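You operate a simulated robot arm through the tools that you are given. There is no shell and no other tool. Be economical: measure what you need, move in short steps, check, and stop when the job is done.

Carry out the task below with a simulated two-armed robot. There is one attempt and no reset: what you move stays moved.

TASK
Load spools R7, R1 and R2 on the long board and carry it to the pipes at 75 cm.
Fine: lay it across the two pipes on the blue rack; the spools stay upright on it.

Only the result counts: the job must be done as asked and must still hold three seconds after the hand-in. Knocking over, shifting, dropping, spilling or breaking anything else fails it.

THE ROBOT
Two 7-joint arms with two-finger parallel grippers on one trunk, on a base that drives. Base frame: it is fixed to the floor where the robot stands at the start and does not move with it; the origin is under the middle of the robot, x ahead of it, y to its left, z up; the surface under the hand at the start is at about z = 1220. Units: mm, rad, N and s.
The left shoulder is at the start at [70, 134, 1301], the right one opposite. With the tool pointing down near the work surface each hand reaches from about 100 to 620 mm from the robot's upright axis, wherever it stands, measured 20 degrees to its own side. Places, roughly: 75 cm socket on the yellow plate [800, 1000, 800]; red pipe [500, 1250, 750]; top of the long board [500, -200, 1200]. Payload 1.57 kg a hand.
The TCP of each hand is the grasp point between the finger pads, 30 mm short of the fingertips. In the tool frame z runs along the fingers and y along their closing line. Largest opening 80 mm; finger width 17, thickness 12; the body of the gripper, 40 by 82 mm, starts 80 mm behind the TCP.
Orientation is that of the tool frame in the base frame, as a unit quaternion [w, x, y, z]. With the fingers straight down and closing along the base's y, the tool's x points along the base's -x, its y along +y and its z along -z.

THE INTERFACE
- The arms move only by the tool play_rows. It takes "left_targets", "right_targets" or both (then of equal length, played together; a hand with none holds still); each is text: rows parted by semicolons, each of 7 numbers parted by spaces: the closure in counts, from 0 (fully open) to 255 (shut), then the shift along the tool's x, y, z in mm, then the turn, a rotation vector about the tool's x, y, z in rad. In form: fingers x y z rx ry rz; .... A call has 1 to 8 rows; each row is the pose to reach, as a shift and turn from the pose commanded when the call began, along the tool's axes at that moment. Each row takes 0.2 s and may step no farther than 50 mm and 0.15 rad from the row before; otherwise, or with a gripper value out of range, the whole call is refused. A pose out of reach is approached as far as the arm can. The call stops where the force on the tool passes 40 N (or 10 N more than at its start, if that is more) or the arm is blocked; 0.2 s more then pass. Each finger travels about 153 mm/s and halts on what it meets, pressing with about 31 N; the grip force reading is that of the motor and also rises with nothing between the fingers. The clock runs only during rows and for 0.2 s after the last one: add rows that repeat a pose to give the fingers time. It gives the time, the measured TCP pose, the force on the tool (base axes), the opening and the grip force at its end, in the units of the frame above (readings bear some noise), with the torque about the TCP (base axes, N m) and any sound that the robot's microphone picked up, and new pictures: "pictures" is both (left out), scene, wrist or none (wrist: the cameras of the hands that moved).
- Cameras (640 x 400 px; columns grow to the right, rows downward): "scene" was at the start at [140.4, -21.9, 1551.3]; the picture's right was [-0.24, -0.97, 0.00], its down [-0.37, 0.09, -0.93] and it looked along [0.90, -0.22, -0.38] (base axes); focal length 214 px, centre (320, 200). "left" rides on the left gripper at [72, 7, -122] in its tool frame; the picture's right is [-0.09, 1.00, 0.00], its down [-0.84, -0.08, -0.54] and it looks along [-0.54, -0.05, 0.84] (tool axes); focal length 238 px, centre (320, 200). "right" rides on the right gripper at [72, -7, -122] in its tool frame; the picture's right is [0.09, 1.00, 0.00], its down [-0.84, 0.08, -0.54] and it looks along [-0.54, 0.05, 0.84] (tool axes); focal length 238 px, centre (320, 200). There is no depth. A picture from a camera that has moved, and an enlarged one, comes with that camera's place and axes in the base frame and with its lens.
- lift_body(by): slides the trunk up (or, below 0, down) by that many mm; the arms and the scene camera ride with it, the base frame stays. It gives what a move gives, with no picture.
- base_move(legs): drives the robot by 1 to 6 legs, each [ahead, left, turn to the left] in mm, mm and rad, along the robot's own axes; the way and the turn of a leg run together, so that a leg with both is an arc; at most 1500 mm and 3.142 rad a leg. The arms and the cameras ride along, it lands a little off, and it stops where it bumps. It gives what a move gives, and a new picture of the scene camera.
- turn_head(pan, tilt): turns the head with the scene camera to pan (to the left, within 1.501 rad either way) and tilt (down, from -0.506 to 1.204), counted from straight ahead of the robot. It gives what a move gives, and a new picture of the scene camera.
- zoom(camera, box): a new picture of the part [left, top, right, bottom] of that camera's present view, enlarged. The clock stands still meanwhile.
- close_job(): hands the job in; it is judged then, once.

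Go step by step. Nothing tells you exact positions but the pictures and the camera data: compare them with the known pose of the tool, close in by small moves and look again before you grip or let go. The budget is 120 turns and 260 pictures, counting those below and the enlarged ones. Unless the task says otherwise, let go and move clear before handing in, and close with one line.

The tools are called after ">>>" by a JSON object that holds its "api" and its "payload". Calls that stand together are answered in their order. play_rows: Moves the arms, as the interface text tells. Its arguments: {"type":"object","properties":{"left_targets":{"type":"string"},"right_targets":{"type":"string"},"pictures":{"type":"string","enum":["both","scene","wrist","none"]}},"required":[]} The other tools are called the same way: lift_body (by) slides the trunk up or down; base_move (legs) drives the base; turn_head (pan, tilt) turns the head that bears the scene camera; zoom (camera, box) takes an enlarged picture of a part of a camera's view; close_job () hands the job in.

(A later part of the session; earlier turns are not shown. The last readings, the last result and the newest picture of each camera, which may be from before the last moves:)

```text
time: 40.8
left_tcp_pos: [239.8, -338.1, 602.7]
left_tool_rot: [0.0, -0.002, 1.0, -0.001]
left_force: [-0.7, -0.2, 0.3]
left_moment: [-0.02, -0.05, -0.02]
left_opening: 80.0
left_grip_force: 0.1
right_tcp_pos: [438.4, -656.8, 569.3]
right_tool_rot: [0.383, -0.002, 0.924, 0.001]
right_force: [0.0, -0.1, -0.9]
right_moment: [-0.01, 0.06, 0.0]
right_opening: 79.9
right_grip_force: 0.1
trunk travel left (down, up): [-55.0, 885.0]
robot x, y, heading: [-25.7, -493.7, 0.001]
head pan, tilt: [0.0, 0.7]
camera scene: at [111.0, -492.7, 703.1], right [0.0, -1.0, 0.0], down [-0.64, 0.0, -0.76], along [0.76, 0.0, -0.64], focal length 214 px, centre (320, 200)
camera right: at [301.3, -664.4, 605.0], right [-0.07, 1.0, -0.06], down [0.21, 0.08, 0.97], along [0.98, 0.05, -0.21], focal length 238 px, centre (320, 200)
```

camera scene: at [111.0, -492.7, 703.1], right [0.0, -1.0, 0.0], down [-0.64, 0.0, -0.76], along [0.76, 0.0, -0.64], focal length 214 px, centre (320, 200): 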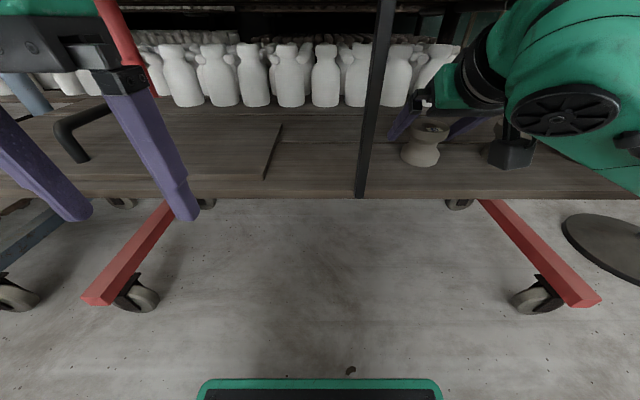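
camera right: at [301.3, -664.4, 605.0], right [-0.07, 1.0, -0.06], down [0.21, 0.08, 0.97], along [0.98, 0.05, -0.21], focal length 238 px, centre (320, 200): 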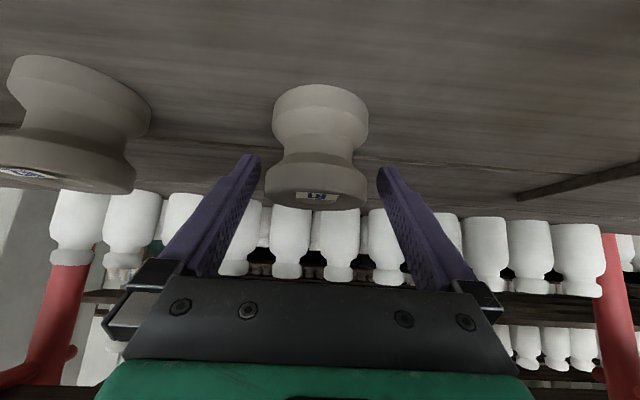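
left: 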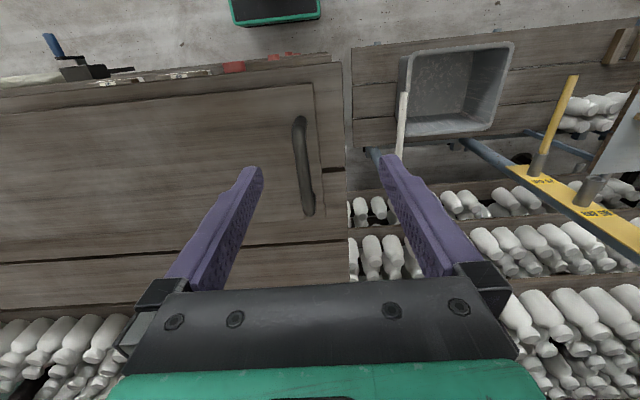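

The rim sits between the pads. Closing.

>>> {"api": "play_rows", "payload": {"right_targets": "255 0 0 0 0 0 0; 255 0 0 0 0 0 0; 255 0 0 0 0 0 0", "pictures": "wrist"}}

```text
time: 41.6
left_tcp_pos: [238.9, -337.6, 603.9]
left_tool_rot: [0.0, -0.003, 1.0, 0.0]
left_force: [-0.4, -0.4, -0.1]
left_moment: [0.0, -0.02, -0.03]
left_opening: 80.0
left_grip_force: 0.0
right_tcp_pos: [437.6, -656.9, 570.7]
right_tool_rot: [0.382, -0.002, 0.924, 0.001]
right_force: [1.3, 0.2, 1.4]
right_moment: [0.07, -0.04, -0.06]
right_opening: 59.6
right_grip_force: 30.9
trunk travel left (down, up): [-55.0, 885.0]
robot x, y, heading: [-26.0, -494.1, 0.006]
head pan, tilt: [0.0, 0.7]
camera right: at [301.0, -664.4, 605.1], right [-0.07, 1.0, -0.06], down [0.21, 0.08, 0.97], along [0.98, 0.05, -0.21], focal length 238 px, centre (320, 200)
```

right: 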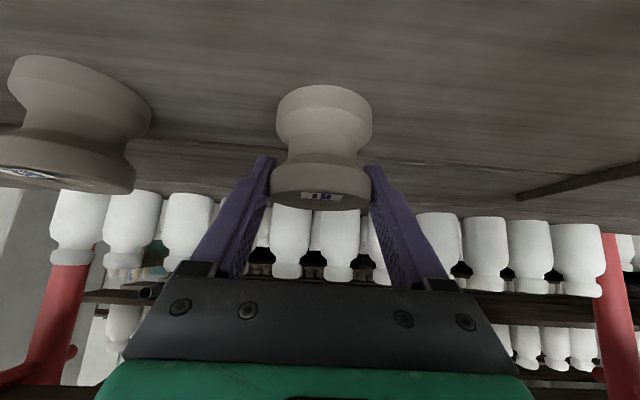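

Gripped. Lift 30 mm and withdraw.

>>> {"api": "play_rows", "payload": {"right_targets": "255 -10 0 -10 0 0 0; 255 -21 0 -21 0 0 0; 255 0 0 -42 0 0 0; 255 20 0 -62 0 0 0; 255 40 0 -82 0 0 0; 255 60 0 -102 0 0 0; 255 78 0 -120 0 0 0; 255 78 0 -120 0 0 0"}}

```text
time: 43.4
left_tcp_pos: [240.0, -337.5, 603.7]
left_tool_rot: [0.0, -0.003, 1.0, 0.0]
left_force: [0.6, 0.2, -0.6]
left_moment: [0.01, 0.0, 0.0]
left_opening: 79.7
left_grip_force: 0.1
right_tcp_pos: [293.6, -658.3, 599.1]
right_tool_rot: [0.382, -0.003, 0.924, 0.001]
right_force: [-0.3, 0.1, -2.0]
right_moment: [-0.01, 0.03, 0.02]
right_opening: 59.5
right_grip_force: 30.9
trunk travel left (down, up): [-55.0, 885.0]
robot x, y, heading: [-25.7, -493.5, 0.004]
head pan, tilt: [0.0, 0.7]
camera scene: at [111.1, -492.8, 703.0], right [0.0, -1.0, 0.0], down [-0.64, 0.0, -0.76], along [0.76, 0.0, -0.64], focal length 214 px, centre (320, 200)
camera right: at [157.7, -664.7, 633.1], right [-0.07, 1.0, -0.07], down [0.21, 0.08, 0.97], along [0.98, 0.05, -0.21], focal length 238 px, centre (320, 200)
```

scene: 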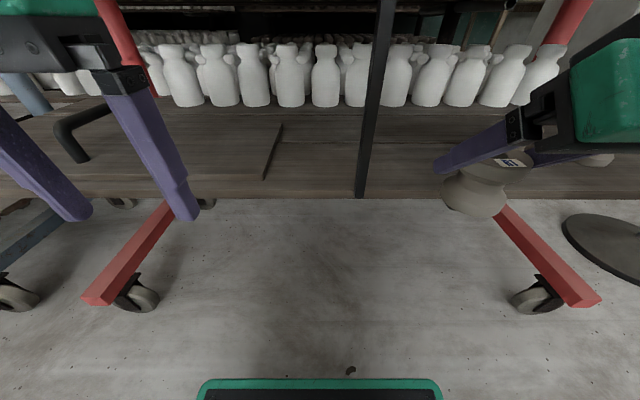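
right: 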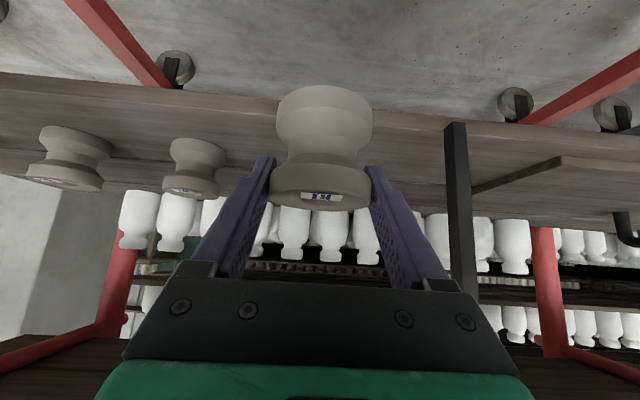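

Holding R1. I back away, raise the trunk (in two lifts) and look at the board.

>>> {"api": "base_move", "payload": {"legs": [[-250, 300, 0]]}}

>>> {"api": "lift_body", "payload": {"by": 400}}

>>> {"api": "lift_body", "payload": {"by": 360}}

>>> {"api": "turn_head", "payload": {"pan": 0.0, "tilt": 0.45}}

```text
time: 45.9
left_tcp_pos: [-6.6, -34.7, 602.3]
left_tool_rot: [0.0, 0.003, 1.0, 0.001]
left_force: [0.7, -0.2, -0.5]
left_moment: [-0.02, -0.01, -0.02]
left_opening: 79.9
left_grip_force: 0.0
right_tcp_pos: [43.8, -355.7, 598.5]
right_tool_rot: [0.381, 0.003, 0.924, -0.001]
right_force: [0.3, 0.5, -2.5]
right_moment: [-0.02, 0.01, 0.03]
right_opening: 59.2
right_grip_force: 31.4
trunk travel left (down, up): [-55.0, 885.0]
robot x, y, heading: [-273.3, -190.7, -0.009]
head pan, tilt: [0.0, 0.7]
camera scene: at [-137.6, -189.6, 703.0], right [-0.01, -1.0, 0.0], down [-0.64, 0.0, -0.76], along [0.76, 0.0, -0.64], focal length 214 px, centre (320, 200)
```

scene: 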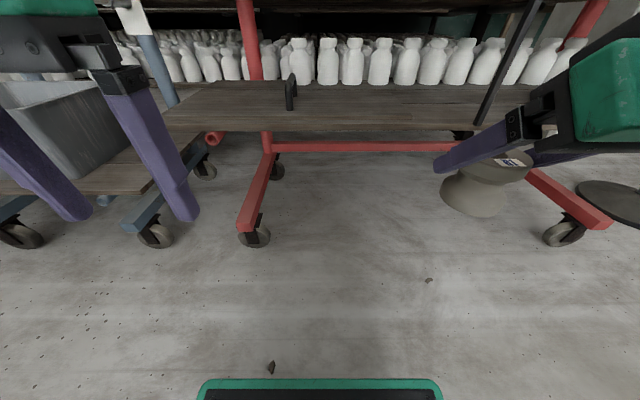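

```text
time: 49.7
left_tcp_pos: [-5.7, -35.6, 1003.9]
left_tool_rot: [0.0, 0.002, 1.0, 0.0]
left_force: [-1.0, 0.7, -1.1]
left_moment: [0.0, 0.01, 0.05]
left_opening: 79.8
left_grip_force: 0.0
right_tcp_pos: [44.6, -356.1, 996.7]
right_tool_rot: [0.381, 0.002, 0.924, 0.0]
right_force: [-0.5, 0.1, -2.6]
right_moment: [-0.02, 0.01, 0.0]
right_opening: 59.3
right_grip_force: 30.8
trunk travel left (down, up): [-455.0, 485.0]
robot x, y, heading: [-271.6, -187.4, -0.006]
head pan, tilt: [0.0, 0.7]
```

```text
time: 53.2
left_tcp_pos: [-5.5, -36.0, 1363.0]
left_tool_rot: [0.0, 0.003, 1.0, 0.001]
left_force: [0.0, -0.4, -0.4]
left_moment: [0.02, -0.03, 0.02]
left_opening: 79.8
left_grip_force: 0.0
right_tcp_pos: [43.8, -357.1, 1357.9]
right_tool_rot: [0.382, 0.003, 0.924, -0.001]
right_force: [0.4, -0.3, -2.3]
right_moment: [0.0, 0.0, 0.01]
right_opening: 59.4
right_grip_force: 30.6
trunk travel left (down, up): [-815.0, 125.0]
robot x, y, heading: [-272.0, -185.8, -0.007]
head pan, tilt: [0.0, 0.7]
```

```text
time: 54.0
left_tcp_pos: [-6.5, -35.9, 1363.1]
left_tool_rot: [0.0, 0.003, 1.0, 0.001]
left_force: [-1.0, 0.2, -0.9]
left_moment: [-0.03, 0.02, 0.01]
left_opening: 79.8
left_grip_force: 0.1
right_tcp_pos: [44.2, -355.3, 1358.3]
right_tool_rot: [0.381, 0.003, 0.924, -0.001]
right_force: [1.0, -0.5, -1.6]
right_moment: [-0.01, -0.01, 0.01]
right_opening: 59.2
right_grip_force: 31.4
trunk travel left (down, up): [-815.0, 125.0]
robot x, y, heading: [-273.2, -187.9, -0.004]
head pan, tilt: [0.0, 0.45]
camera scene: at [-130.4, -189.8, 1485.2], right [-0.01, -1.0, 0.0], down [-0.44, 0.0, -0.9], along [0.9, -0.01, -0.44], focal length 214 px, centre (320, 200)
```

scene: 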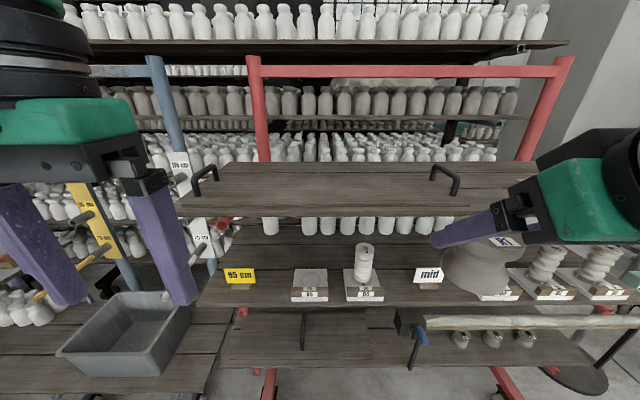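

Measuring the board by two trunk heights.

>>> {"api": "zoom", "payload": {"camera": "scene", "box": [160, 130, 320, 230]}}

>>> {"api": "zoom", "payload": {"camera": "scene", "box": [320, 130, 480, 230]}}

>>> {"api": "lift_body", "payload": {"by": 120}}

>>> {"api": "zoom", "payload": {"camera": "scene", "box": [160, 160, 320, 260]}}

>>> {"api": "zoom", "payload": {"camera": "scene", "box": [320, 160, 480, 260]}}

```text
4.00 times, centred on (240, 180) of scene
camera zoom: at [-130.4, -189.8, 1485.2], right [-0.01, -1.0, 0.0], down [-0.44, 0.0, -0.9], along [0.9, -0.01, -0.44], focal length 858 px, centre (640, 280)
```

zoom: 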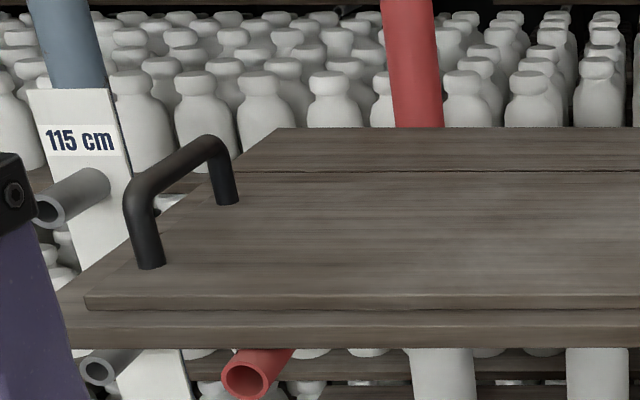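

```text
4.00 times, centred on (400, 180) of scene
camera zoom: at [-130.4, -189.8, 1485.2], right [-0.01, -1.0, 0.0], down [-0.44, 0.0, -0.9], along [0.9, -0.01, -0.44], focal length 858 px, centre (0, 280)
```

zoom: 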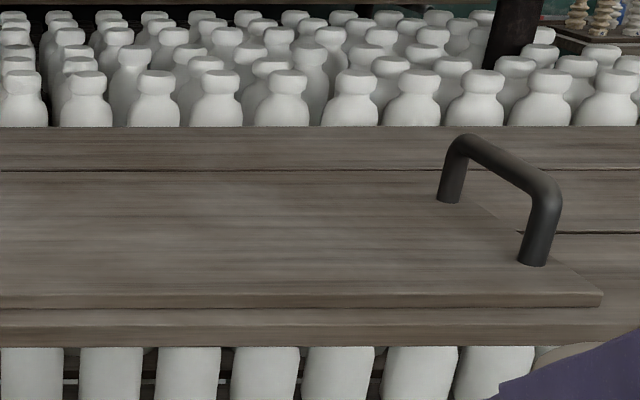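

```text
time: 55.5
left_tcp_pos: [-5.9, -35.8, 1483.6]
left_tool_rot: [0.0, 0.004, 1.0, 0.001]
left_force: [-0.8, 0.5, 0.4]
left_moment: [0.03, -0.03, -0.05]
left_opening: 79.8
left_grip_force: 0.1
right_tcp_pos: [44.5, -356.4, 1478.1]
right_tool_rot: [0.382, 0.003, 0.924, -0.001]
right_force: [0.1, 1.4, -2.6]
right_moment: [-0.02, 0.02, 0.02]
right_opening: 59.2
right_grip_force: 30.9
trunk travel left (down, up): [-935.0, 5.0]
robot x, y, heading: [-272.6, -187.2, -0.007]
head pan, tilt: [0.0, 0.45]
```

```text
4.00 times, centred on (240, 210) of scene
camera zoom: at [-130.3, -189.8, 1605.2], right [-0.01, -1.0, 0.0], down [-0.44, 0.0, -0.9], along [0.9, -0.01, -0.44], focal length 858 px, centre (640, 160)
```

zoom: 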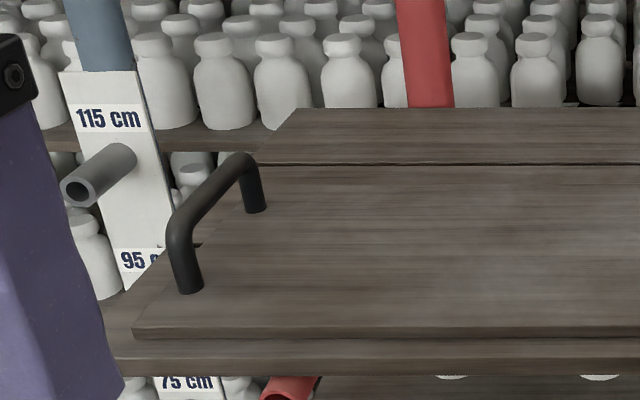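

```text
4.00 times, centred on (400, 210) of scene
camera zoom: at [-130.3, -189.8, 1605.2], right [-0.01, -1.0, 0.0], down [-0.44, 0.0, -0.9], along [0.9, -0.01, -0.44], focal length 858 px, centre (0, 160)
```

zoom: 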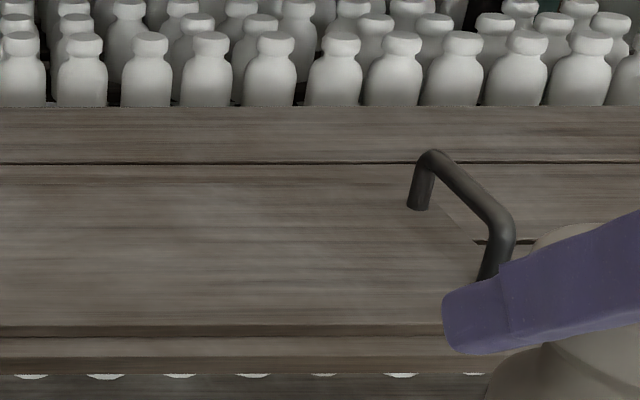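

Board: top z ≈ 1240, x 360–560, y 159 to −576; handles at y 138 / −557, x ≈ 460, bar z ≈ 1293. I'll place R1 at (460, −110).

>>> {"api": "base_move", "payload": {"legs": [[272, 243, 0.007]]}}

>>> {"api": "lift_body", "payload": {"by": -150}}

>>> {"api": "turn_head", "payload": {"pan": -0.2, "tilt": 0.6}}

```text
time: 57.8
left_tcp_pos: [263.8, 202.9, 1484.4]
left_tool_rot: [0.002, 0.0, 1.0, 0.001]
left_force: [-0.3, -0.5, 0.5]
left_moment: [0.02, -0.01, 0.03]
left_opening: 79.8
left_grip_force: 0.2
right_tcp_pos: [317.2, -117.0, 1478.9]
right_tool_rot: [0.383, 0.0, 0.924, 0.001]
right_force: [-0.7, 0.9, -2.7]
right_moment: [0.02, 0.0, 0.01]
right_opening: 59.6
right_grip_force: 30.9
trunk travel left (down, up): [-935.0, 5.0]
robot x, y, heading: [3.7, 48.6, 0.003]
head pan, tilt: [0.0, 0.45]
camera scene: at [140.9, 47.8, 1605.5], right [0.0, -1.0, 0.0], down [-0.43, 0.0, -0.9], along [0.9, 0.0, -0.43], focal length 214 px, centre (320, 200)
```

scene: 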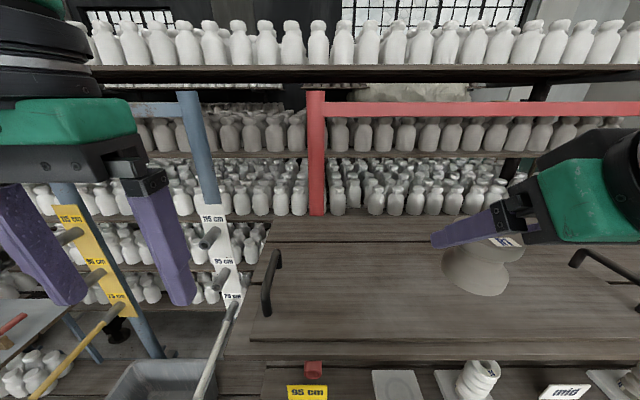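

```text
time: 59.6
left_tcp_pos: [266.6, 205.1, 1333.9]
left_tool_rot: [0.0, -0.001, 1.0, 0.0]
left_force: [0.0, -0.7, 0.0]
left_moment: [-0.01, -0.02, -0.01]
left_opening: 80.0
left_grip_force: 0.0
right_tcp_pos: [319.8, -113.8, 1328.3]
right_tool_rot: [0.383, 0.001, 0.924, 0.0]
right_force: [-0.2, -0.2, -2.3]
right_moment: [0.0, 0.01, -0.01]
right_opening: 59.2
right_grip_force: 31.0
trunk travel left (down, up): [-785.0, 155.0]
robot x, y, heading: [1.6, 52.4, -0.001]
head pan, tilt: [0.0, 0.45]
```

```text
time: 60.3
left_tcp_pos: [265.7, 206.0, 1333.7]
left_tool_rot: [0.0, 0.0, 1.0, -0.001]
left_force: [0.3, 0.2, -1.2]
left_moment: [-0.01, 0.01, 0.02]
left_opening: 80.2
left_grip_force: 0.0
right_tcp_pos: [320.0, -114.6, 1328.0]
right_tool_rot: [0.382, 0.0, 0.924, 0.0]
right_force: [1.0, 0.1, -2.8]
right_moment: [0.0, 0.01, -0.01]
right_opening: 59.2
right_grip_force: 30.6
trunk travel left (down, up): [-785.0, 155.0]
robot x, y, heading: [5.8, 51.4, 0.005]
head pan, tilt: [-0.201, 0.6]
camera scene: at [138.5, 32.9, 1441.7], right [-0.2, -0.98, 0.0], down [-0.55, 0.11, -0.83], along [0.81, -0.16, -0.56], focal length 214 px, centre (320, 200)
```

scene: 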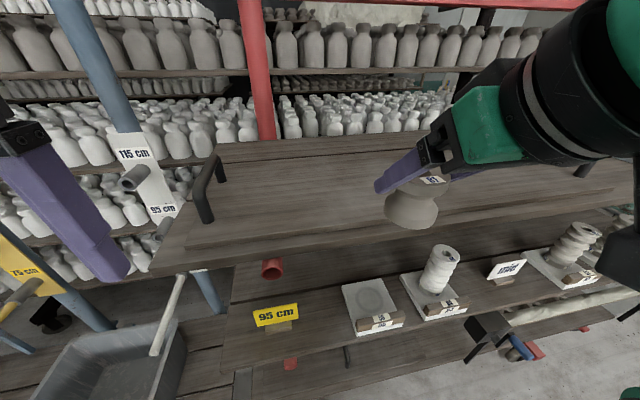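

>>> {"api": "play_rows", "payload": {"right_targets": "255 -25 0 25 0 0 0; 255 -50 0 50 0 0 0; 255 -75 0 75 0 0 0; 255 -99 0 99 0 0 0; 255 -90 0 108 0 0 0; 255 -80 0 118 0 0 0; 255 -77 0 121 0 0 0; 255 -77 0 121 0 0 0"}}

```text
time: 62.1
left_tcp_pos: [267.5, 205.6, 1332.3]
left_tool_rot: [-0.001, 0.001, 1.0, 0.0]
left_force: [0.3, 0.0, 0.0]
left_moment: [0.02, -0.01, 0.03]
left_opening: 80.0
left_grip_force: 0.1
right_tcp_pos: [460.3, -114.1, 1298.2]
right_tool_rot: [0.382, 0.0, 0.924, 0.0]
right_force: [-0.3, 0.1, -2.3]
right_moment: [0.04, 0.02, 0.0]
right_opening: 59.6
right_grip_force: 31.3
trunk travel left (down, up): [-785.0, 155.0]
robot x, y, heading: [3.0, 47.6, -0.005]
head pan, tilt: [-0.201, 0.6]
camera scene: at [138.7, 33.1, 1441.7], right [-0.2, -0.98, 0.0], down [-0.55, 0.11, -0.82], along [0.81, -0.16, -0.57], focal length 214 px, centre (320, 200)
camera right: at [323.2, -121.0, 1331.9], right [-0.06, 1.0, -0.06], down [0.21, 0.08, 0.97], along [0.98, 0.05, -0.21], focal length 238 px, centre (320, 200)
```

scene: 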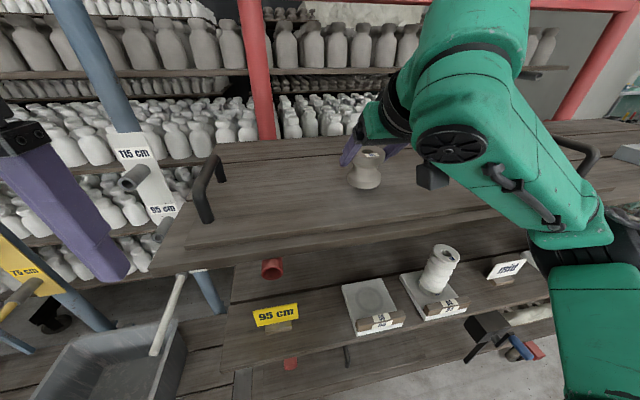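
right: 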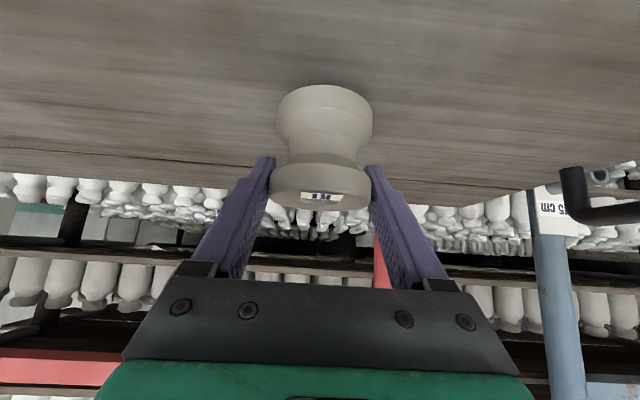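

>>> {"api": "play_rows", "payload": {"right_targets": "255 2.8 0 2.8 0 0 0; 255 5 0 5 0 0 0; 255 5 0 5 0 0 0", "pictures": "none"}}

>>> {"api": "zoom", "payload": {"camera": "right", "box": [240, 60, 400, 160]}}

>>> {"api": "zoom", "payload": {"camera": "scene", "box": [325, 130, 405, 205]}}

```text
time: 62.9
left_tcp_pos: [267.6, 205.9, 1332.8]
left_tool_rot: [0.0, 0.0, 1.0, 0.0]
left_force: [-0.1, 0.2, -0.4]
left_moment: [-0.01, -0.03, 0.0]
left_opening: 79.8
left_grip_force: 0.0
right_tcp_pos: [460.4, -114.4, 1288.6]
right_tool_rot: [0.382, -0.001, 0.924, 0.001]
right_force: [-0.3, 0.1, -2.6]
right_moment: [-0.01, 0.01, -0.01]
right_opening: 59.4
right_grip_force: 30.6
trunk travel left (down, up): [-785.0, 155.0]
robot x, y, heading: [-0.1, 49.6, 0.008]
head pan, tilt: [-0.201, 0.6]
```

```text
4.00 times, centred on (320, 110) of right
camera zoom: at [323.4, -121.1, 1324.6], right [-0.06, 1.0, -0.06], down [0.21, 0.08, 0.97], along [0.98, 0.05, -0.21], focal length 953 px, centre (320, 560)
```

zoom: 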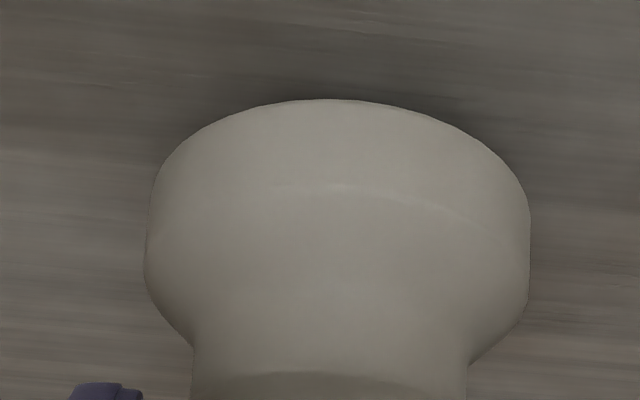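

```text
5.33 times, centred on (365, 168) of scene
camera zoom: at [138.6, 33.0, 1441.7], right [-0.2, -0.98, 0.0], down [-0.55, 0.11, -0.82], along [0.81, -0.16, -0.57], focal length 1144 px, centre (80, 373)
```

zoom: 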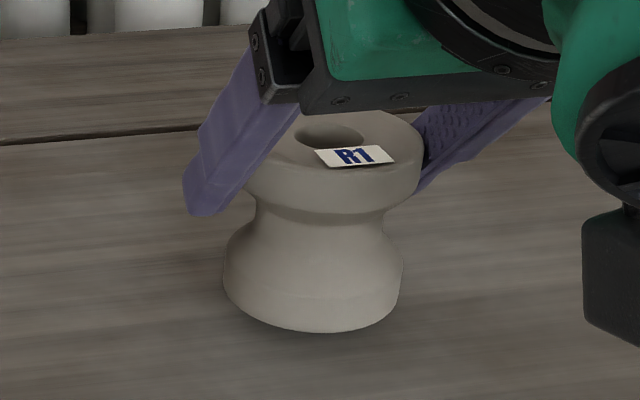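

>>> {"api": "play_rows", "payload": {"right_targets": "255 1.4 0 1.4 0 0 0; 255 1.4 0 1.4 0 0 0", "pictures": "none"}}

>>> {"api": "play_rows", "payload": {"right_targets": "255 1.4 0 1.4 0 0 0; 255 1.4 0 1.4 0 0 0", "pictures": "none"}}

```text
time: 63.5
left_tcp_pos: [266.4, 205.2, 1333.3]
left_tool_rot: [0.0, 0.0, 1.0, 0.0]
left_force: [0.2, -0.1, -0.6]
left_moment: [-0.01, 0.01, 0.0]
left_opening: 80.2
left_grip_force: 0.1
right_tcp_pos: [461.2, -114.7, 1287.3]
right_tool_rot: [0.382, 0.0, 0.924, 0.0]
right_force: [-0.8, -0.3, -2.6]
right_moment: [-0.02, 0.02, 0.0]
right_opening: 59.2
right_grip_force: 30.6
trunk travel left (down, up): [-785.0, 155.0]
robot x, y, heading: [2.8, 49.8, 0.0]
head pan, tilt: [-0.201, 0.6]
```

```text
time: 64.1
left_tcp_pos: [267.4, 205.7, 1333.0]
left_tool_rot: [0.0, 0.0, 1.0, 0.0]
left_force: [0.2, -0.7, 0.3]
left_moment: [-0.03, -0.01, 0.03]
left_opening: 80.1
left_grip_force: 0.0
right_tcp_pos: [460.9, -113.9, 1286.4]
right_tool_rot: [0.381, 0.0, 0.924, 0.0]
right_force: [0.5, -1.1, -3.0]
right_moment: [0.01, 0.03, 0.02]
right_opening: 59.3
right_grip_force: 31.3
trunk travel left (down, up): [-785.0, 155.0]
robot x, y, heading: [3.1, 52.5, 0.0]
head pan, tilt: [-0.201, 0.6]
```

>>> {"api": "play_rows", "payload": {"right_targets": "255 1.4 0 1.4 0 0 0; 255 1.4 0 1.4 0 0 0", "pictures": "none"}}

>>> {"api": "play_rows", "payload": {"right_targets": "255 1.4 0 1.4 0 0 0; 255 1.4 0 1.4 0 0 0", "pictures": "none"}}

>>> {"api": "zoom", "payload": {"camera": "scene", "box": [325, 130, 405, 205]}}

```text
time: 64.7
left_tcp_pos: [266.2, 205.6, 1334.0]
left_tool_rot: [0.0, -0.002, 1.0, 0.001]
left_force: [-0.2, 0.2, -0.2]
left_moment: [0.04, -0.01, -0.01]
left_opening: 79.9
left_grip_force: 0.0
right_tcp_pos: [460.3, -114.9, 1283.2]
right_tool_rot: [0.381, 0.0, 0.924, 0.001]
right_force: [0.2, 0.4, -2.4]
right_moment: [0.05, 0.0, 0.02]
right_opening: 59.3
right_grip_force: 30.4
trunk travel left (down, up): [-785.0, 155.0]
robot x, y, heading: [5.4, 49.6, -0.005]
head pan, tilt: [-0.201, 0.6]
```

```text
time: 65.3
left_tcp_pos: [267.3, 205.7, 1334.0]
left_tool_rot: [-0.001, 0.0, 1.0, 0.001]
left_force: [0.8, -0.1, -0.3]
left_moment: [-0.02, 0.03, 0.0]
left_opening: 79.9
left_grip_force: 0.0
right_tcp_pos: [460.4, -114.8, 1282.5]
right_tool_rot: [0.382, 0.001, 0.924, -0.001]
right_force: [1.9, -0.3, 3.2]
right_moment: [-0.11, 0.04, 0.01]
right_opening: 59.5
right_grip_force: 31.1
trunk travel left (down, up): [-785.0, 155.0]
robot x, y, heading: [3.0, 51.6, -0.001]
head pan, tilt: [-0.201, 0.6]
```

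```text
5.33 times, centred on (365, 168) of scene
camera zoom: at [138.6, 33.1, 1441.8], right [-0.2, -0.98, 0.0], down [-0.55, 0.11, -0.82], along [0.81, -0.16, -0.57], focal length 1144 px, centre (80, 373)
```

zoom: 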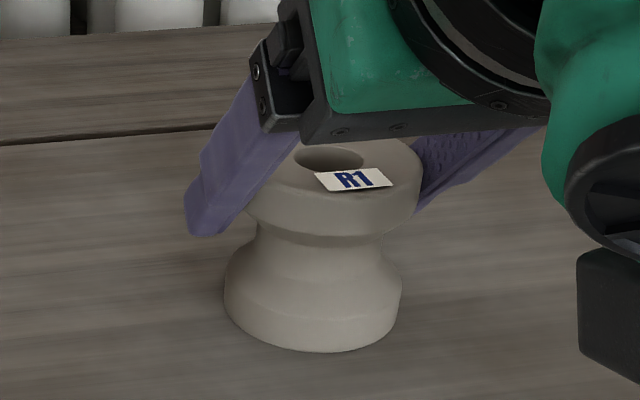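

Contact at TCP z ≈ 1282. Release and withdraw up-back.

>>> {"api": "play_rows", "payload": {"right_targets": "200 0 0 0 0 0 0; 100 0 0 0 0 0 0; 0 0 0 0 0 0 0; 0 0 0 0 0 0 0; 0 0 0 -30 0 0 0; 0 0 0 -70 0 0 0; 0 0 0 -110 0 0 0; 0 0 0 -140 0 0 0", "pictures": "scene"}}

>>> {"api": "zoom", "payload": {"camera": "scene", "box": [285, 130, 445, 230]}}

```text
time: 67.1
left_tcp_pos: [265.0, 205.7, 1333.3]
left_tool_rot: [0.001, 0.0, 1.0, 0.0]
left_force: [-0.5, 1.2, -0.2]
left_moment: [-0.01, -0.05, 0.01]
left_opening: 80.0
left_grip_force: 0.1
right_tcp_pos: [357.6, -114.8, 1383.2]
right_tool_rot: [0.382, 0.0, 0.924, 0.0]
right_force: [0.0, 0.4, -0.2]
right_moment: [-0.01, -0.03, 0.02]
right_opening: 79.8
right_grip_force: 0.0
trunk travel left (down, up): [-785.0, 155.0]
robot x, y, heading: [2.3, 48.3, -0.0]
head pan, tilt: [-0.201, 0.6]
camera scene: at [136.8, 33.5, 1441.8], right [-0.2, -0.98, 0.0], down [-0.55, 0.11, -0.83], along [0.81, -0.17, -0.56], focal length 214 px, centre (320, 200)
```

scene: 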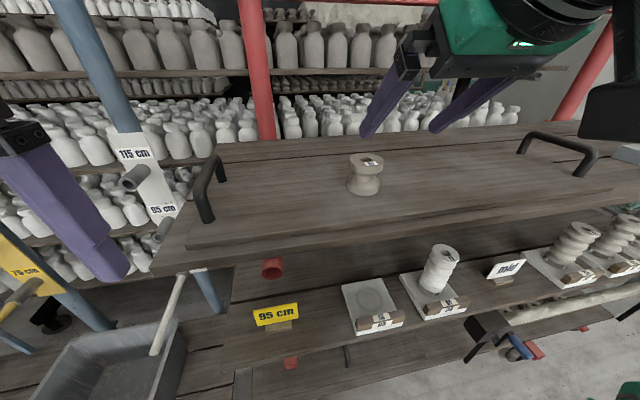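

```text
4.00 times, centred on (365, 180) of scene
camera zoom: at [136.8, 33.5, 1441.8], right [-0.2, -0.98, 0.0], down [-0.55, 0.11, -0.83], along [0.81, -0.17, -0.56], focal length 858 px, centre (140, 280)
```

zoom: 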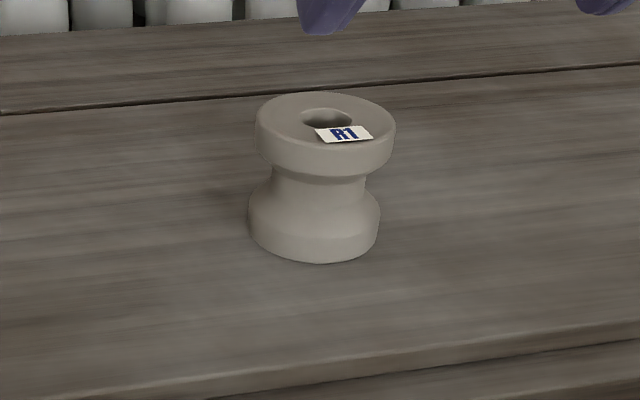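

R1 stands upright on the board. Next R2 at (437, −798): back off, lower, approach.

>>> {"api": "base_move", "payload": {"legs": [[-280, -683, 0]]}}

>>> {"api": "lift_body", "payload": {"by": -400}}

>>> {"api": "lift_body", "payload": {"by": -340}}

>>> {"api": "turn_head", "payload": {"pan": 0, "tilt": 0.5}}

```text
time: 71.1
left_tcp_pos: [-18.6, -472.7, 1333.0]
left_tool_rot: [0.001, 0.006, 1.0, -0.001]
left_force: [-0.9, -0.7, 0.0]
left_moment: [-0.04, -0.02, 0.0]
left_opening: 80.3
left_grip_force: 0.1
right_tcp_pos: [69.9, -795.8, 1382.5]
right_tool_rot: [0.382, 0.006, 0.924, -0.003]
right_force: [0.1, 0.4, -1.2]
right_moment: [0.03, 0.01, 0.01]
right_opening: 80.1
right_grip_force: 0.0
trunk travel left (down, up): [-785.0, 155.0]
robot x, y, heading: [-283.3, -624.0, -0.014]
head pan, tilt: [-0.201, 0.6]
camera scene: at [-149.8, -644.3, 1441.7], right [-0.21, -0.98, 0.0], down [-0.55, 0.12, -0.82], along [0.81, -0.18, -0.57], focal length 214 px, centre (320, 200)
```

scene: 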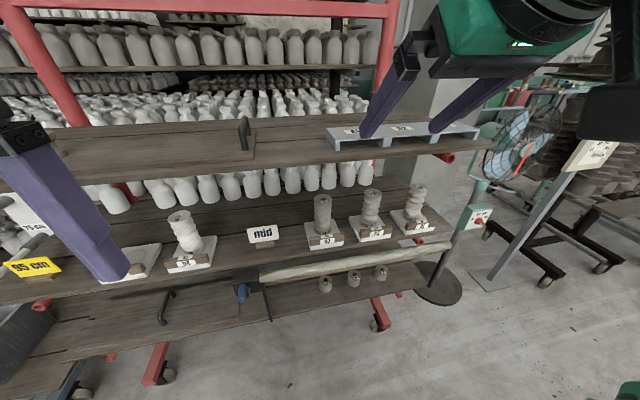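

```text
time: 74.9
left_tcp_pos: [-21.4, -473.6, 932.6]
left_tool_rot: [0.001, 0.007, 1.0, 0.0]
left_force: [0.8, -0.2, 0.1]
left_moment: [-0.02, 0.03, 0.02]
left_opening: 80.2
left_grip_force: 0.1
right_tcp_pos: [67.8, -796.2, 982.8]
right_tool_rot: [0.382, 0.005, 0.924, -0.001]
right_force: [-0.5, -0.4, 0.7]
right_moment: [0.03, 0.02, 0.0]
right_opening: 80.1
right_grip_force: 0.0
trunk travel left (down, up): [-385.0, 555.0]
robot x, y, heading: [-286.5, -626.4, -0.013]
head pan, tilt: [-0.201, 0.6]
```

```text
time: 78.3
left_tcp_pos: [-19.3, -475.3, 592.6]
left_tool_rot: [0.001, 0.005, 1.0, -0.001]
left_force: [-0.2, -0.2, -0.3]
left_moment: [0.03, 0.01, -0.01]
left_opening: 79.8
left_grip_force: 0.0
right_tcp_pos: [69.2, -796.6, 641.6]
right_tool_rot: [0.381, 0.005, 0.924, -0.001]
right_force: [-0.8, 0.2, -0.1]
right_moment: [-0.01, -0.01, -0.03]
right_opening: 80.3
right_grip_force: 0.1
trunk travel left (down, up): [-45.0, 895.0]
robot x, y, heading: [-287.5, -628.4, -0.013]
head pan, tilt: [-0.201, 0.6]
```

```text
time: 79.0
left_tcp_pos: [-19.5, -473.6, 593.3]
left_tool_rot: [0.001, 0.007, 1.0, 0.0]
left_force: [0.1, -0.3, 0.6]
left_moment: [0.02, 0.03, -0.02]
left_opening: 80.0
left_grip_force: 0.1
right_tcp_pos: [68.4, -795.9, 641.5]
right_tool_rot: [0.381, 0.005, 0.925, -0.002]
right_force: [-0.8, 0.1, -0.6]
right_moment: [-0.01, -0.02, 0.01]
right_opening: 80.1
right_grip_force: 0.0
trunk travel left (down, up): [-45.0, 895.0]
robot x, y, heading: [-283.9, -629.3, -0.01]
head pan, tilt: [0.0, 0.499]
camera scene: at [-145.8, -627.9, 710.8], right [-0.01, -1.0, 0.0], down [-0.48, 0.01, -0.88], along [0.88, -0.01, -0.48], focal length 214 px, centre (320, 200)
```

scene: 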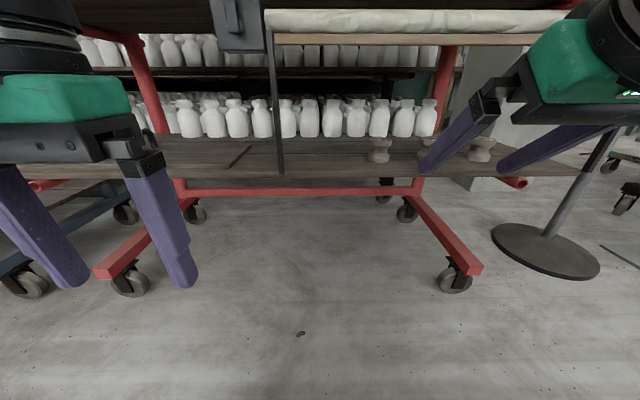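

The left hand would come near the crank; I shift it 120 mm to its left before driving in.

>>> {"api": "play_rows", "payload": {"left_targets": "0 0 40 0 0 0 0; 0 0 80 0 0 0 0; 0 0 120 0 0 0 0; 0 0 120 0 0 0 0", "pictures": "none"}}

>>> {"api": "base_move", "payload": {"legs": [[220, -3, 0.012]]}}

>>> {"api": "play_rows", "payload": {"right_targets": "0 22 0 22 0 0 0; 0 40 0 40 0 0 0; 0 40 0 40 0 0 0", "pictures": "wrist"}}

```text
time: 80.0
left_tcp_pos: [22.3, -404.0, 555.9]
left_tool_rot: [0.001, 0.006, 1.0, 0.0]
left_force: [-0.3, 0.2, -0.1]
left_moment: [-0.02, 0.0, -0.01]
left_opening: 80.1
left_grip_force: 0.1
left hand out of reach, approached as far as the arm can: row 1, 2, 3, 4
right_tcp_pos: [68.7, -795.9, 642.2]
right_tool_rot: [0.382, 0.006, 0.924, -0.002]
right_force: [-0.3, 0.5, 0.8]
right_moment: [-0.03, 0.01, 0.04]
right_opening: 79.8
right_grip_force: 0.0
trunk travel left (down, up): [-45.0, 895.0]
robot x, y, heading: [-288.7, -625.0, -0.012]
head pan, tilt: [0.0, 0.499]
```

```text
time: 81.7
left_tcp_pos: [232.1, -406.5, 555.8]
left_tool_rot: [0.0, 0.002, 1.0, 0.0]
left_force: [0.8, -0.5, -0.7]
left_moment: [0.01, -0.01, 0.0]
left_opening: 80.0
left_grip_force: 0.0
right_tcp_pos: [280.9, -798.6, 642.0]
right_tool_rot: [0.382, 0.003, 0.924, -0.001]
right_force: [-0.4, 1.1, -0.4]
right_moment: [-0.02, -0.01, -0.01]
right_opening: 80.1
right_grip_force: 0.1
trunk travel left (down, up): [-45.0, 895.0]
robot x, y, heading: [-73.8, -628.5, -0.008]
head pan, tilt: [0.0, 0.499]
camera scene: at [66.1, -631.8, 710.8], right [-0.01, -1.0, 0.0], down [-0.48, 0.0, -0.88], along [0.88, -0.01, -0.48], focal length 214 px, centre (320, 200)
```

scene: 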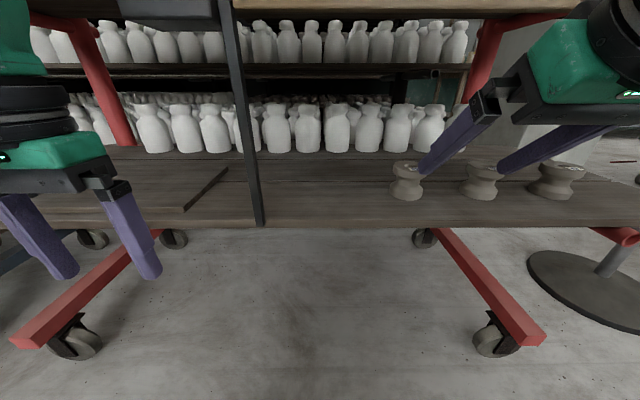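

```text
time: 82.5
left_tcp_pos: [232.5, -407.6, 555.4]
left_tool_rot: [0.001, 0.003, 1.0, 0.0]
left_force: [0.4, -0.3, 0.4]
left_moment: [-0.01, 0.01, 0.0]
left_opening: 80.0
left_grip_force: 0.1
right_tcp_pos: [280.7, -798.3, 586.1]
right_tool_rot: [0.383, 0.003, 0.924, -0.002]
right_force: [-0.6, 0.4, 0.1]
right_moment: [-0.01, 0.01, -0.01]
right_opening: 79.9
right_grip_force: 0.1
trunk travel left (down, up): [-45.0, 895.0]
robot x, y, heading: [-76.2, -627.3, -0.005]
head pan, tilt: [0.0, 0.499]
camera right: at [144.2, -804.2, 619.6], right [-0.06, 1.0, -0.06], down [0.21, 0.08, 0.97], along [0.98, 0.04, -0.21], focal length 238 px, centre (320, 200)
```

right: 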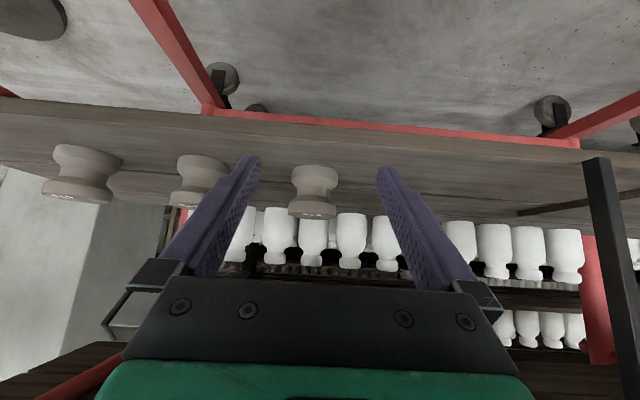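

R2 is centred. Advance to grip height.

>>> {"api": "play_rows", "payload": {"right_targets": "0 -22 0 24 0 0 0; 0 -44 0 48 0 0 0; 0 -60 0 72 0 0 0; 0 -76 0 94 0 0 0; 0 -88 0 109 0 0 0; 0 -99 0 122 0 0 0; 0 -99 0 122 0 0 0", "pictures": "wrist"}}

```text
time: 84.0
left_tcp_pos: [233.1, -406.9, 555.0]
left_tool_rot: [0.001, 0.004, 1.0, -0.001]
left_force: [0.9, -0.7, 0.2]
left_moment: [0.02, 0.01, 0.02]
left_opening: 80.0
left_grip_force: 0.0
right_tcp_pos: [436.8, -799.8, 568.1]
right_tool_rot: [0.382, 0.003, 0.924, -0.002]
right_force: [0.0, 0.2, 0.3]
right_moment: [-0.01, -0.03, -0.01]
right_opening: 79.9
right_grip_force: 0.1
trunk travel left (down, up): [-45.0, 895.0]
robot x, y, heading: [-74.8, -629.9, -0.008]
head pan, tilt: [0.0, 0.499]
camera right: at [300.5, -806.6, 603.4], right [-0.06, 1.0, -0.07], down [0.21, 0.08, 0.97], along [0.98, 0.04, -0.21], focal length 238 px, centre (320, 200)
```

right: 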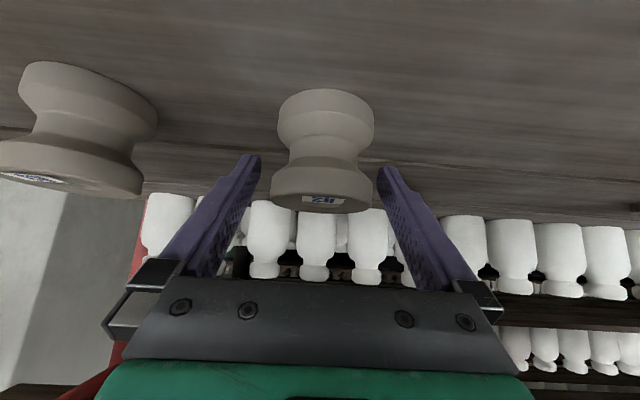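

Label R2 confirmed, nicely between the pads. Close, then lift and withdraw.

>>> {"api": "play_rows", "payload": {"right_targets": "255 0 0 0 0 0 0; 255 0 0 0 0 0 0; 255 0 0 0 0 0 0", "pictures": "none"}}

>>> {"api": "play_rows", "payload": {"right_targets": "255 -10 0 -10 0 0 0; 255 -21 0 -21 0 0 0; 255 0 0 -42 0 0 0; 255 20 0 -62 0 0 0; 255 40 0 -82 0 0 0; 255 60 0 -102 0 0 0; 255 78 0 -120 0 0 0; 255 78 0 -120 0 0 0", "pictures": "wrist"}}

```text
time: 84.8
left_tcp_pos: [232.7, -407.7, 554.5]
left_tool_rot: [0.001, 0.003, 1.0, 0.0]
left_force: [0.3, -0.3, -0.3]
left_moment: [-0.02, -0.02, 0.03]
left_opening: 80.3
left_grip_force: 0.0
right_tcp_pos: [436.8, -800.0, 568.4]
right_tool_rot: [0.382, 0.002, 0.924, -0.001]
right_force: [1.3, 1.5, 0.1]
right_moment: [-0.03, -0.03, 0.0]
right_opening: 59.3
right_grip_force: 31.6
trunk travel left (down, up): [-45.0, 895.0]
robot x, y, heading: [-75.4, -628.8, -0.005]
head pan, tilt: [0.0, 0.499]
```

```text
time: 86.7
left_tcp_pos: [232.5, -407.7, 555.2]
left_tool_rot: [-0.001, 0.003, 1.0, -0.001]
left_force: [0.5, -0.4, 0.3]
left_moment: [0.02, -0.01, 0.02]
left_opening: 79.9
left_grip_force: 0.0
right_tcp_pos: [298.8, -799.3, 599.8]
right_tool_rot: [0.382, 0.003, 0.924, -0.001]
right_force: [-0.1, -0.1, -2.6]
right_moment: [0.01, 0.02, 0.0]
right_opening: 59.6
right_grip_force: 31.2
trunk travel left (down, up): [-45.0, 895.0]
robot x, y, heading: [-77.3, -631.3, -0.006]
head pan, tilt: [0.0, 0.499]
camera right: at [162.4, -804.7, 633.4], right [-0.06, 1.0, -0.07], down [0.21, 0.08, 0.97], along [0.98, 0.04, -0.22], focal length 238 px, centre (320, 200)
```

right: 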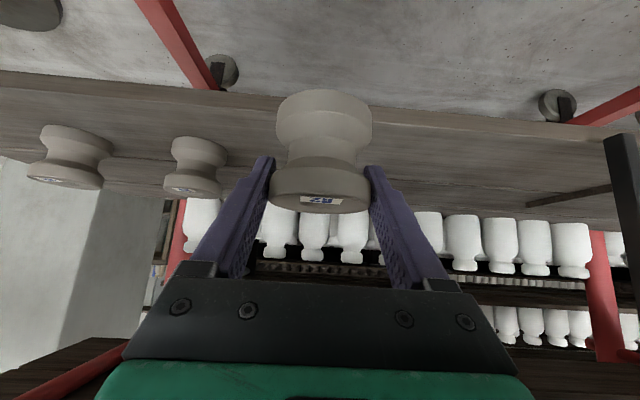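

Holding R2. Drive back and left, raise, and go to the board.

>>> {"api": "base_move", "payload": {"legs": [[-230, 590, 0.006]]}}

>>> {"api": "lift_body", "payload": {"by": 400}}

>>> {"api": "lift_body", "payload": {"by": 340}}

```text
time: 90.2
left_tcp_pos: [9.0, 195.8, 555.9]
left_tool_rot: [-0.001, -0.002, 1.0, 0.0]
left_force: [0.9, 0.3, -0.5]
left_moment: [-0.02, -0.01, -0.01]
left_opening: 79.9
left_grip_force: 0.1
right_tcp_pos: [79.0, -195.2, 598.2]
right_tool_rot: [0.382, -0.002, 0.924, 0.001]
right_force: [-0.7, -0.3, -2.2]
right_moment: [0.02, -0.03, 0.01]
right_opening: 59.6
right_grip_force: 30.6
trunk travel left (down, up): [-45.0, 895.0]
robot x, y, heading: [-299.2, -33.6, 0.005]
head pan, tilt: [0.0, 0.499]
camera scene: at [-155.2, -30.2, 710.7], right [0.0, -1.0, 0.0], down [-0.48, 0.0, -0.88], along [0.88, 0.0, -0.48], focal length 214 px, centre (320, 200)
```

scene: 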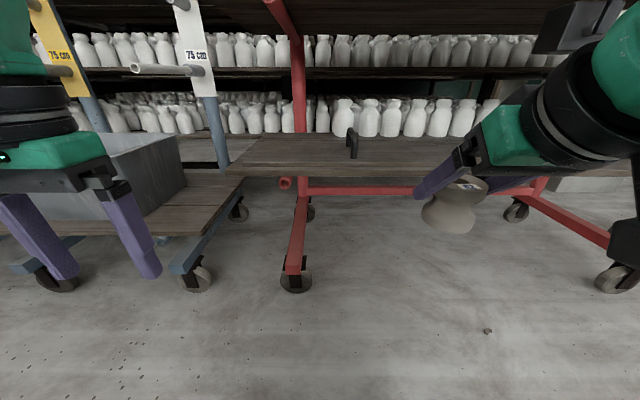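

```text
time: 94.0
left_tcp_pos: [9.4, 195.1, 955.0]
left_tool_rot: [0.0, -0.002, 1.0, 0.001]
left_force: [0.0, -0.1, -0.3]
left_moment: [-0.03, -0.02, -0.01]
left_opening: 80.0
left_grip_force: 0.1
right_tcp_pos: [79.8, -193.7, 998.6]
right_tool_rot: [0.381, -0.001, 0.924, 0.001]
right_force: [-0.3, 0.1, -2.9]
right_moment: [-0.02, 0.0, -0.02]
right_opening: 59.7
right_grip_force: 30.8
trunk travel left (down, up): [-445.0, 495.0]
robot x, y, heading: [-297.5, -29.4, 0.006]
head pan, tilt: [0.0, 0.499]
```

```text
time: 97.4
left_tcp_pos: [9.3, 195.3, 1295.5]
left_tool_rot: [-0.001, -0.002, 1.0, 0.0]
left_force: [0.4, -0.8, -0.1]
left_moment: [-0.01, -0.02, 0.0]
left_opening: 79.7
left_grip_force: 0.1
right_tcp_pos: [79.9, -196.2, 1338.6]
right_tool_rot: [0.382, -0.001, 0.924, 0.001]
right_force: [-0.4, 0.5, -3.0]
right_moment: [-0.01, 0.0, 0.0]
right_opening: 59.6
right_grip_force: 30.7
trunk travel left (down, up): [-785.0, 155.0]
robot x, y, heading: [-295.2, -32.1, 0.008]
head pan, tilt: [0.0, 0.499]
```

>>> {"api": "base_move", "payload": {"legs": [[240, -24, -0.006]]}}

>>> {"api": "turn_head", "payload": {"pan": -0.2, "tilt": 0.6}}

```text
time: 99.2
left_tcp_pos: [245.3, 173.2, 1295.8]
left_tool_rot: [0.003, -0.002, 1.0, 0.0]
left_force: [0.0, 0.5, 1.0]
left_moment: [0.01, -0.01, -0.02]
left_opening: 79.8
left_grip_force: 0.1
right_tcp_pos: [316.3, -215.5, 1340.3]
right_tool_rot: [0.383, -0.002, 0.924, 0.001]
right_force: [-0.4, -0.3, -1.5]
right_moment: [-0.03, 0.0, 0.01]
right_opening: 59.6
right_grip_force: 30.9
trunk travel left (down, up): [-785.0, 155.0]
robot x, y, heading: [-57.9, -52.6, 0.004]
head pan, tilt: [0.0, 0.499]
camera scene: at [80.4, -52.1, 1451.1], right [0.0, -1.0, 0.0], down [-0.48, 0.0, -0.88], along [0.88, 0.0, -0.48], focal length 214 px, centre (320, 200)
```

scene: 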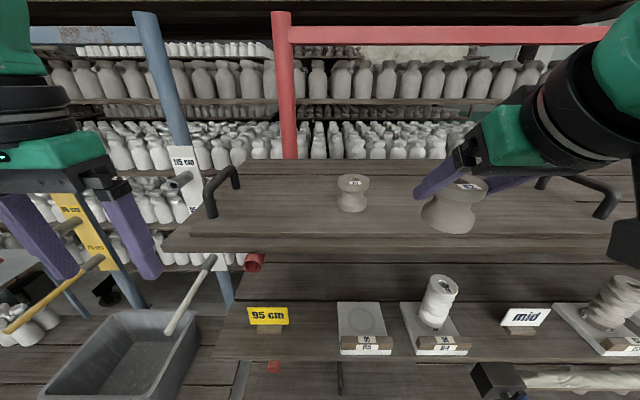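

```text
time: 99.9
left_tcp_pos: [247.5, 174.3, 1295.5]
left_tool_rot: [0.0, -0.003, 1.0, -0.001]
left_force: [0.3, 0.0, 0.1]
left_moment: [0.0, 0.03, -0.03]
left_opening: 80.1
left_grip_force: 0.0
right_tcp_pos: [318.4, -216.0, 1338.4]
right_tool_rot: [0.381, -0.003, 0.925, 0.001]
right_force: [0.7, -0.3, -2.1]
right_moment: [-0.03, -0.02, 0.02]
right_opening: 59.4
right_grip_force: 31.5
trunk travel left (down, up): [-785.0, 155.0]
robot x, y, heading: [-59.9, -56.1, 0.003]
head pan, tilt: [-0.201, 0.6]
camera scene: at [79.5, -70.1, 1441.6], right [-0.19, -0.98, 0.0], down [-0.55, 0.11, -0.82], along [0.81, -0.16, -0.57], focal length 214 px, centre (320, 200)
```

scene: 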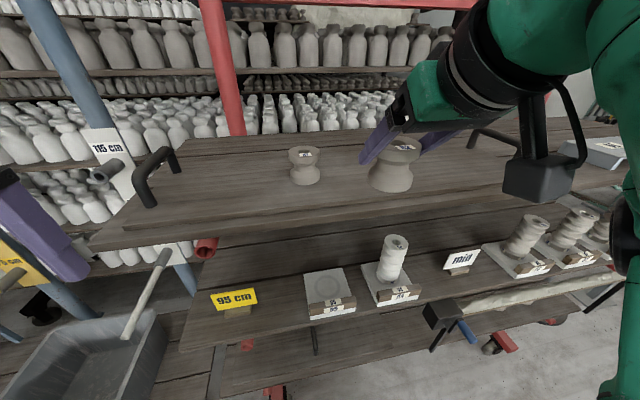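

>>> {"api": "play_rows", "payload": {"right_targets": "255 -25 -1 25 0 0 0; 255 -50 -2 50 0 0 0; 255 -75 -2 75 0 0 0; 255 -100 -2 100 0 0 0; 255 -88 -2 112 0 0 0; 255 -76 -2 124 0 0 0; 255 -67 -2 133 0 0 0; 255 -67 -2 133 0 0 0", "pictures": "wrist"}}

>>> {"api": "play_rows", "payload": {"right_targets": "255 2.5 0 2.5 0 0 0; 255 3.5 0 3.5 0 0 0; 255 3.5 0 3.5 0 0 0", "pictures": "none"}}

>>> {"api": "play_rows", "payload": {"right_targets": "255 1.4 0 1.4 0 0 0; 255 1.4 0 1.4 0 0 0", "pictures": "none"}}

```text
time: 101.7
left_tcp_pos: [247.8, 174.0, 1295.5]
left_tool_rot: [0.001, -0.002, 1.0, 0.0]
left_force: [-0.7, 0.2, -0.2]
left_moment: [-0.02, -0.01, 0.02]
left_opening: 80.0
left_grip_force: 0.1
right_tcp_pos: [459.6, -218.9, 1292.6]
right_tool_rot: [0.382, -0.003, 0.924, 0.001]
right_force: [-0.3, 0.3, -2.6]
right_moment: [0.03, 0.03, -0.01]
right_opening: 59.4
right_grip_force: 30.9
trunk travel left (down, up): [-785.0, 155.0]
robot x, y, heading: [-58.1, -49.5, 0.005]
head pan, tilt: [-0.201, 0.6]
camera right: at [321.8, -225.8, 1327.4], right [-0.07, 1.0, -0.07], down [0.21, 0.08, 0.97], along [0.98, 0.05, -0.21], focal length 238 px, centre (320, 200)
```

right: 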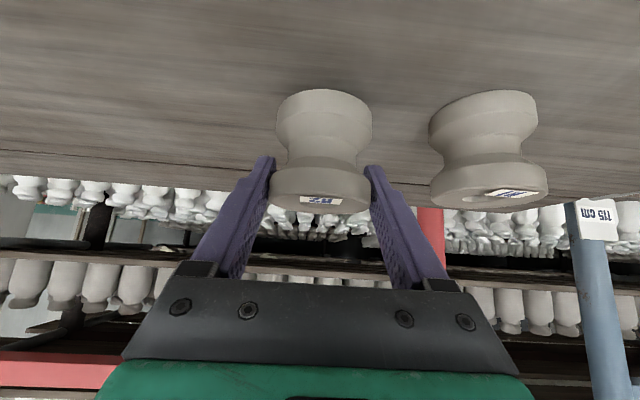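

```text
time: 102.5
left_tcp_pos: [246.6, 174.0, 1295.0]
left_tool_rot: [0.001, -0.003, 1.0, -0.001]
left_force: [0.0, 0.1, 0.2]
left_moment: [-0.03, 0.01, 0.02]
left_opening: 80.0
left_grip_force: 0.0
right_tcp_pos: [459.8, -219.2, 1287.8]
right_tool_rot: [0.383, -0.002, 0.924, 0.001]
right_force: [-0.1, -0.3, -3.4]
right_moment: [0.0, 0.0, 0.03]
right_opening: 59.5
right_grip_force: 30.7
trunk travel left (down, up): [-785.0, 155.0]
robot x, y, heading: [-56.4, -52.1, 0.009]
head pan, tilt: [-0.201, 0.6]
```

```text
time: 103.1
left_tcp_pos: [247.9, 174.2, 1294.2]
left_tool_rot: [0.001, -0.003, 1.0, 0.0]
left_force: [-0.5, 0.8, -0.6]
left_moment: [0.03, -0.01, 0.02]
left_opening: 79.9
left_grip_force: 0.0
right_tcp_pos: [460.3, -217.9, 1284.6]
right_tool_rot: [0.381, -0.003, 0.925, 0.001]
right_force: [0.1, -0.3, -2.0]
right_moment: [0.01, 0.03, -0.01]
right_opening: 59.6
right_grip_force: 30.9
trunk travel left (down, up): [-785.0, 155.0]
robot x, y, heading: [-59.1, -51.6, 0.01]
head pan, tilt: [-0.201, 0.6]
```

>>> {"api": "play_rows", "payload": {"right_targets": "255 1.4 0 1.4 0 0 0; 255 1.4 0 1.4 0 0 0", "pictures": "none"}}

>>> {"api": "play_rows", "payload": {"right_targets": "255 1 0 1 0 0 0; 255 1 0 1 0 0 0", "pictures": "none"}}

```text
time: 103.7
left_tcp_pos: [247.4, 174.5, 1295.3]
left_tool_rot: [0.001, -0.003, 1.0, 0.0]
left_force: [-0.2, -0.4, 0.3]
left_moment: [-0.03, 0.01, 0.01]
left_opening: 79.8
left_grip_force: 0.1
right_tcp_pos: [459.5, -219.2, 1283.0]
right_tool_rot: [0.381, -0.002, 0.925, 0.001]
right_force: [-0.8, 0.5, -1.5]
right_moment: [-0.01, 0.02, -0.01]
right_opening: 59.7
right_grip_force: 30.8
trunk travel left (down, up): [-785.0, 155.0]
robot x, y, heading: [-56.7, -49.5, 0.007]
head pan, tilt: [-0.201, 0.6]
```

```text
time: 104.3
left_tcp_pos: [247.3, 174.4, 1294.9]
left_tool_rot: [0.002, -0.003, 1.0, 0.0]
left_force: [0.8, 0.3, 0.9]
left_moment: [0.02, 0.02, 0.01]
left_opening: 80.1
left_grip_force: 0.1
right_tcp_pos: [461.1, -218.4, 1281.4]
right_tool_rot: [0.381, -0.003, 0.924, 0.002]
right_force: [-0.6, 0.8, -1.9]
right_moment: [-0.01, 0.01, 0.0]
right_opening: 59.3
right_grip_force: 31.7
trunk travel left (down, up): [-785.0, 155.0]
robot x, y, heading: [-57.6, -51.6, 0.009]
head pan, tilt: [-0.201, 0.6]
```

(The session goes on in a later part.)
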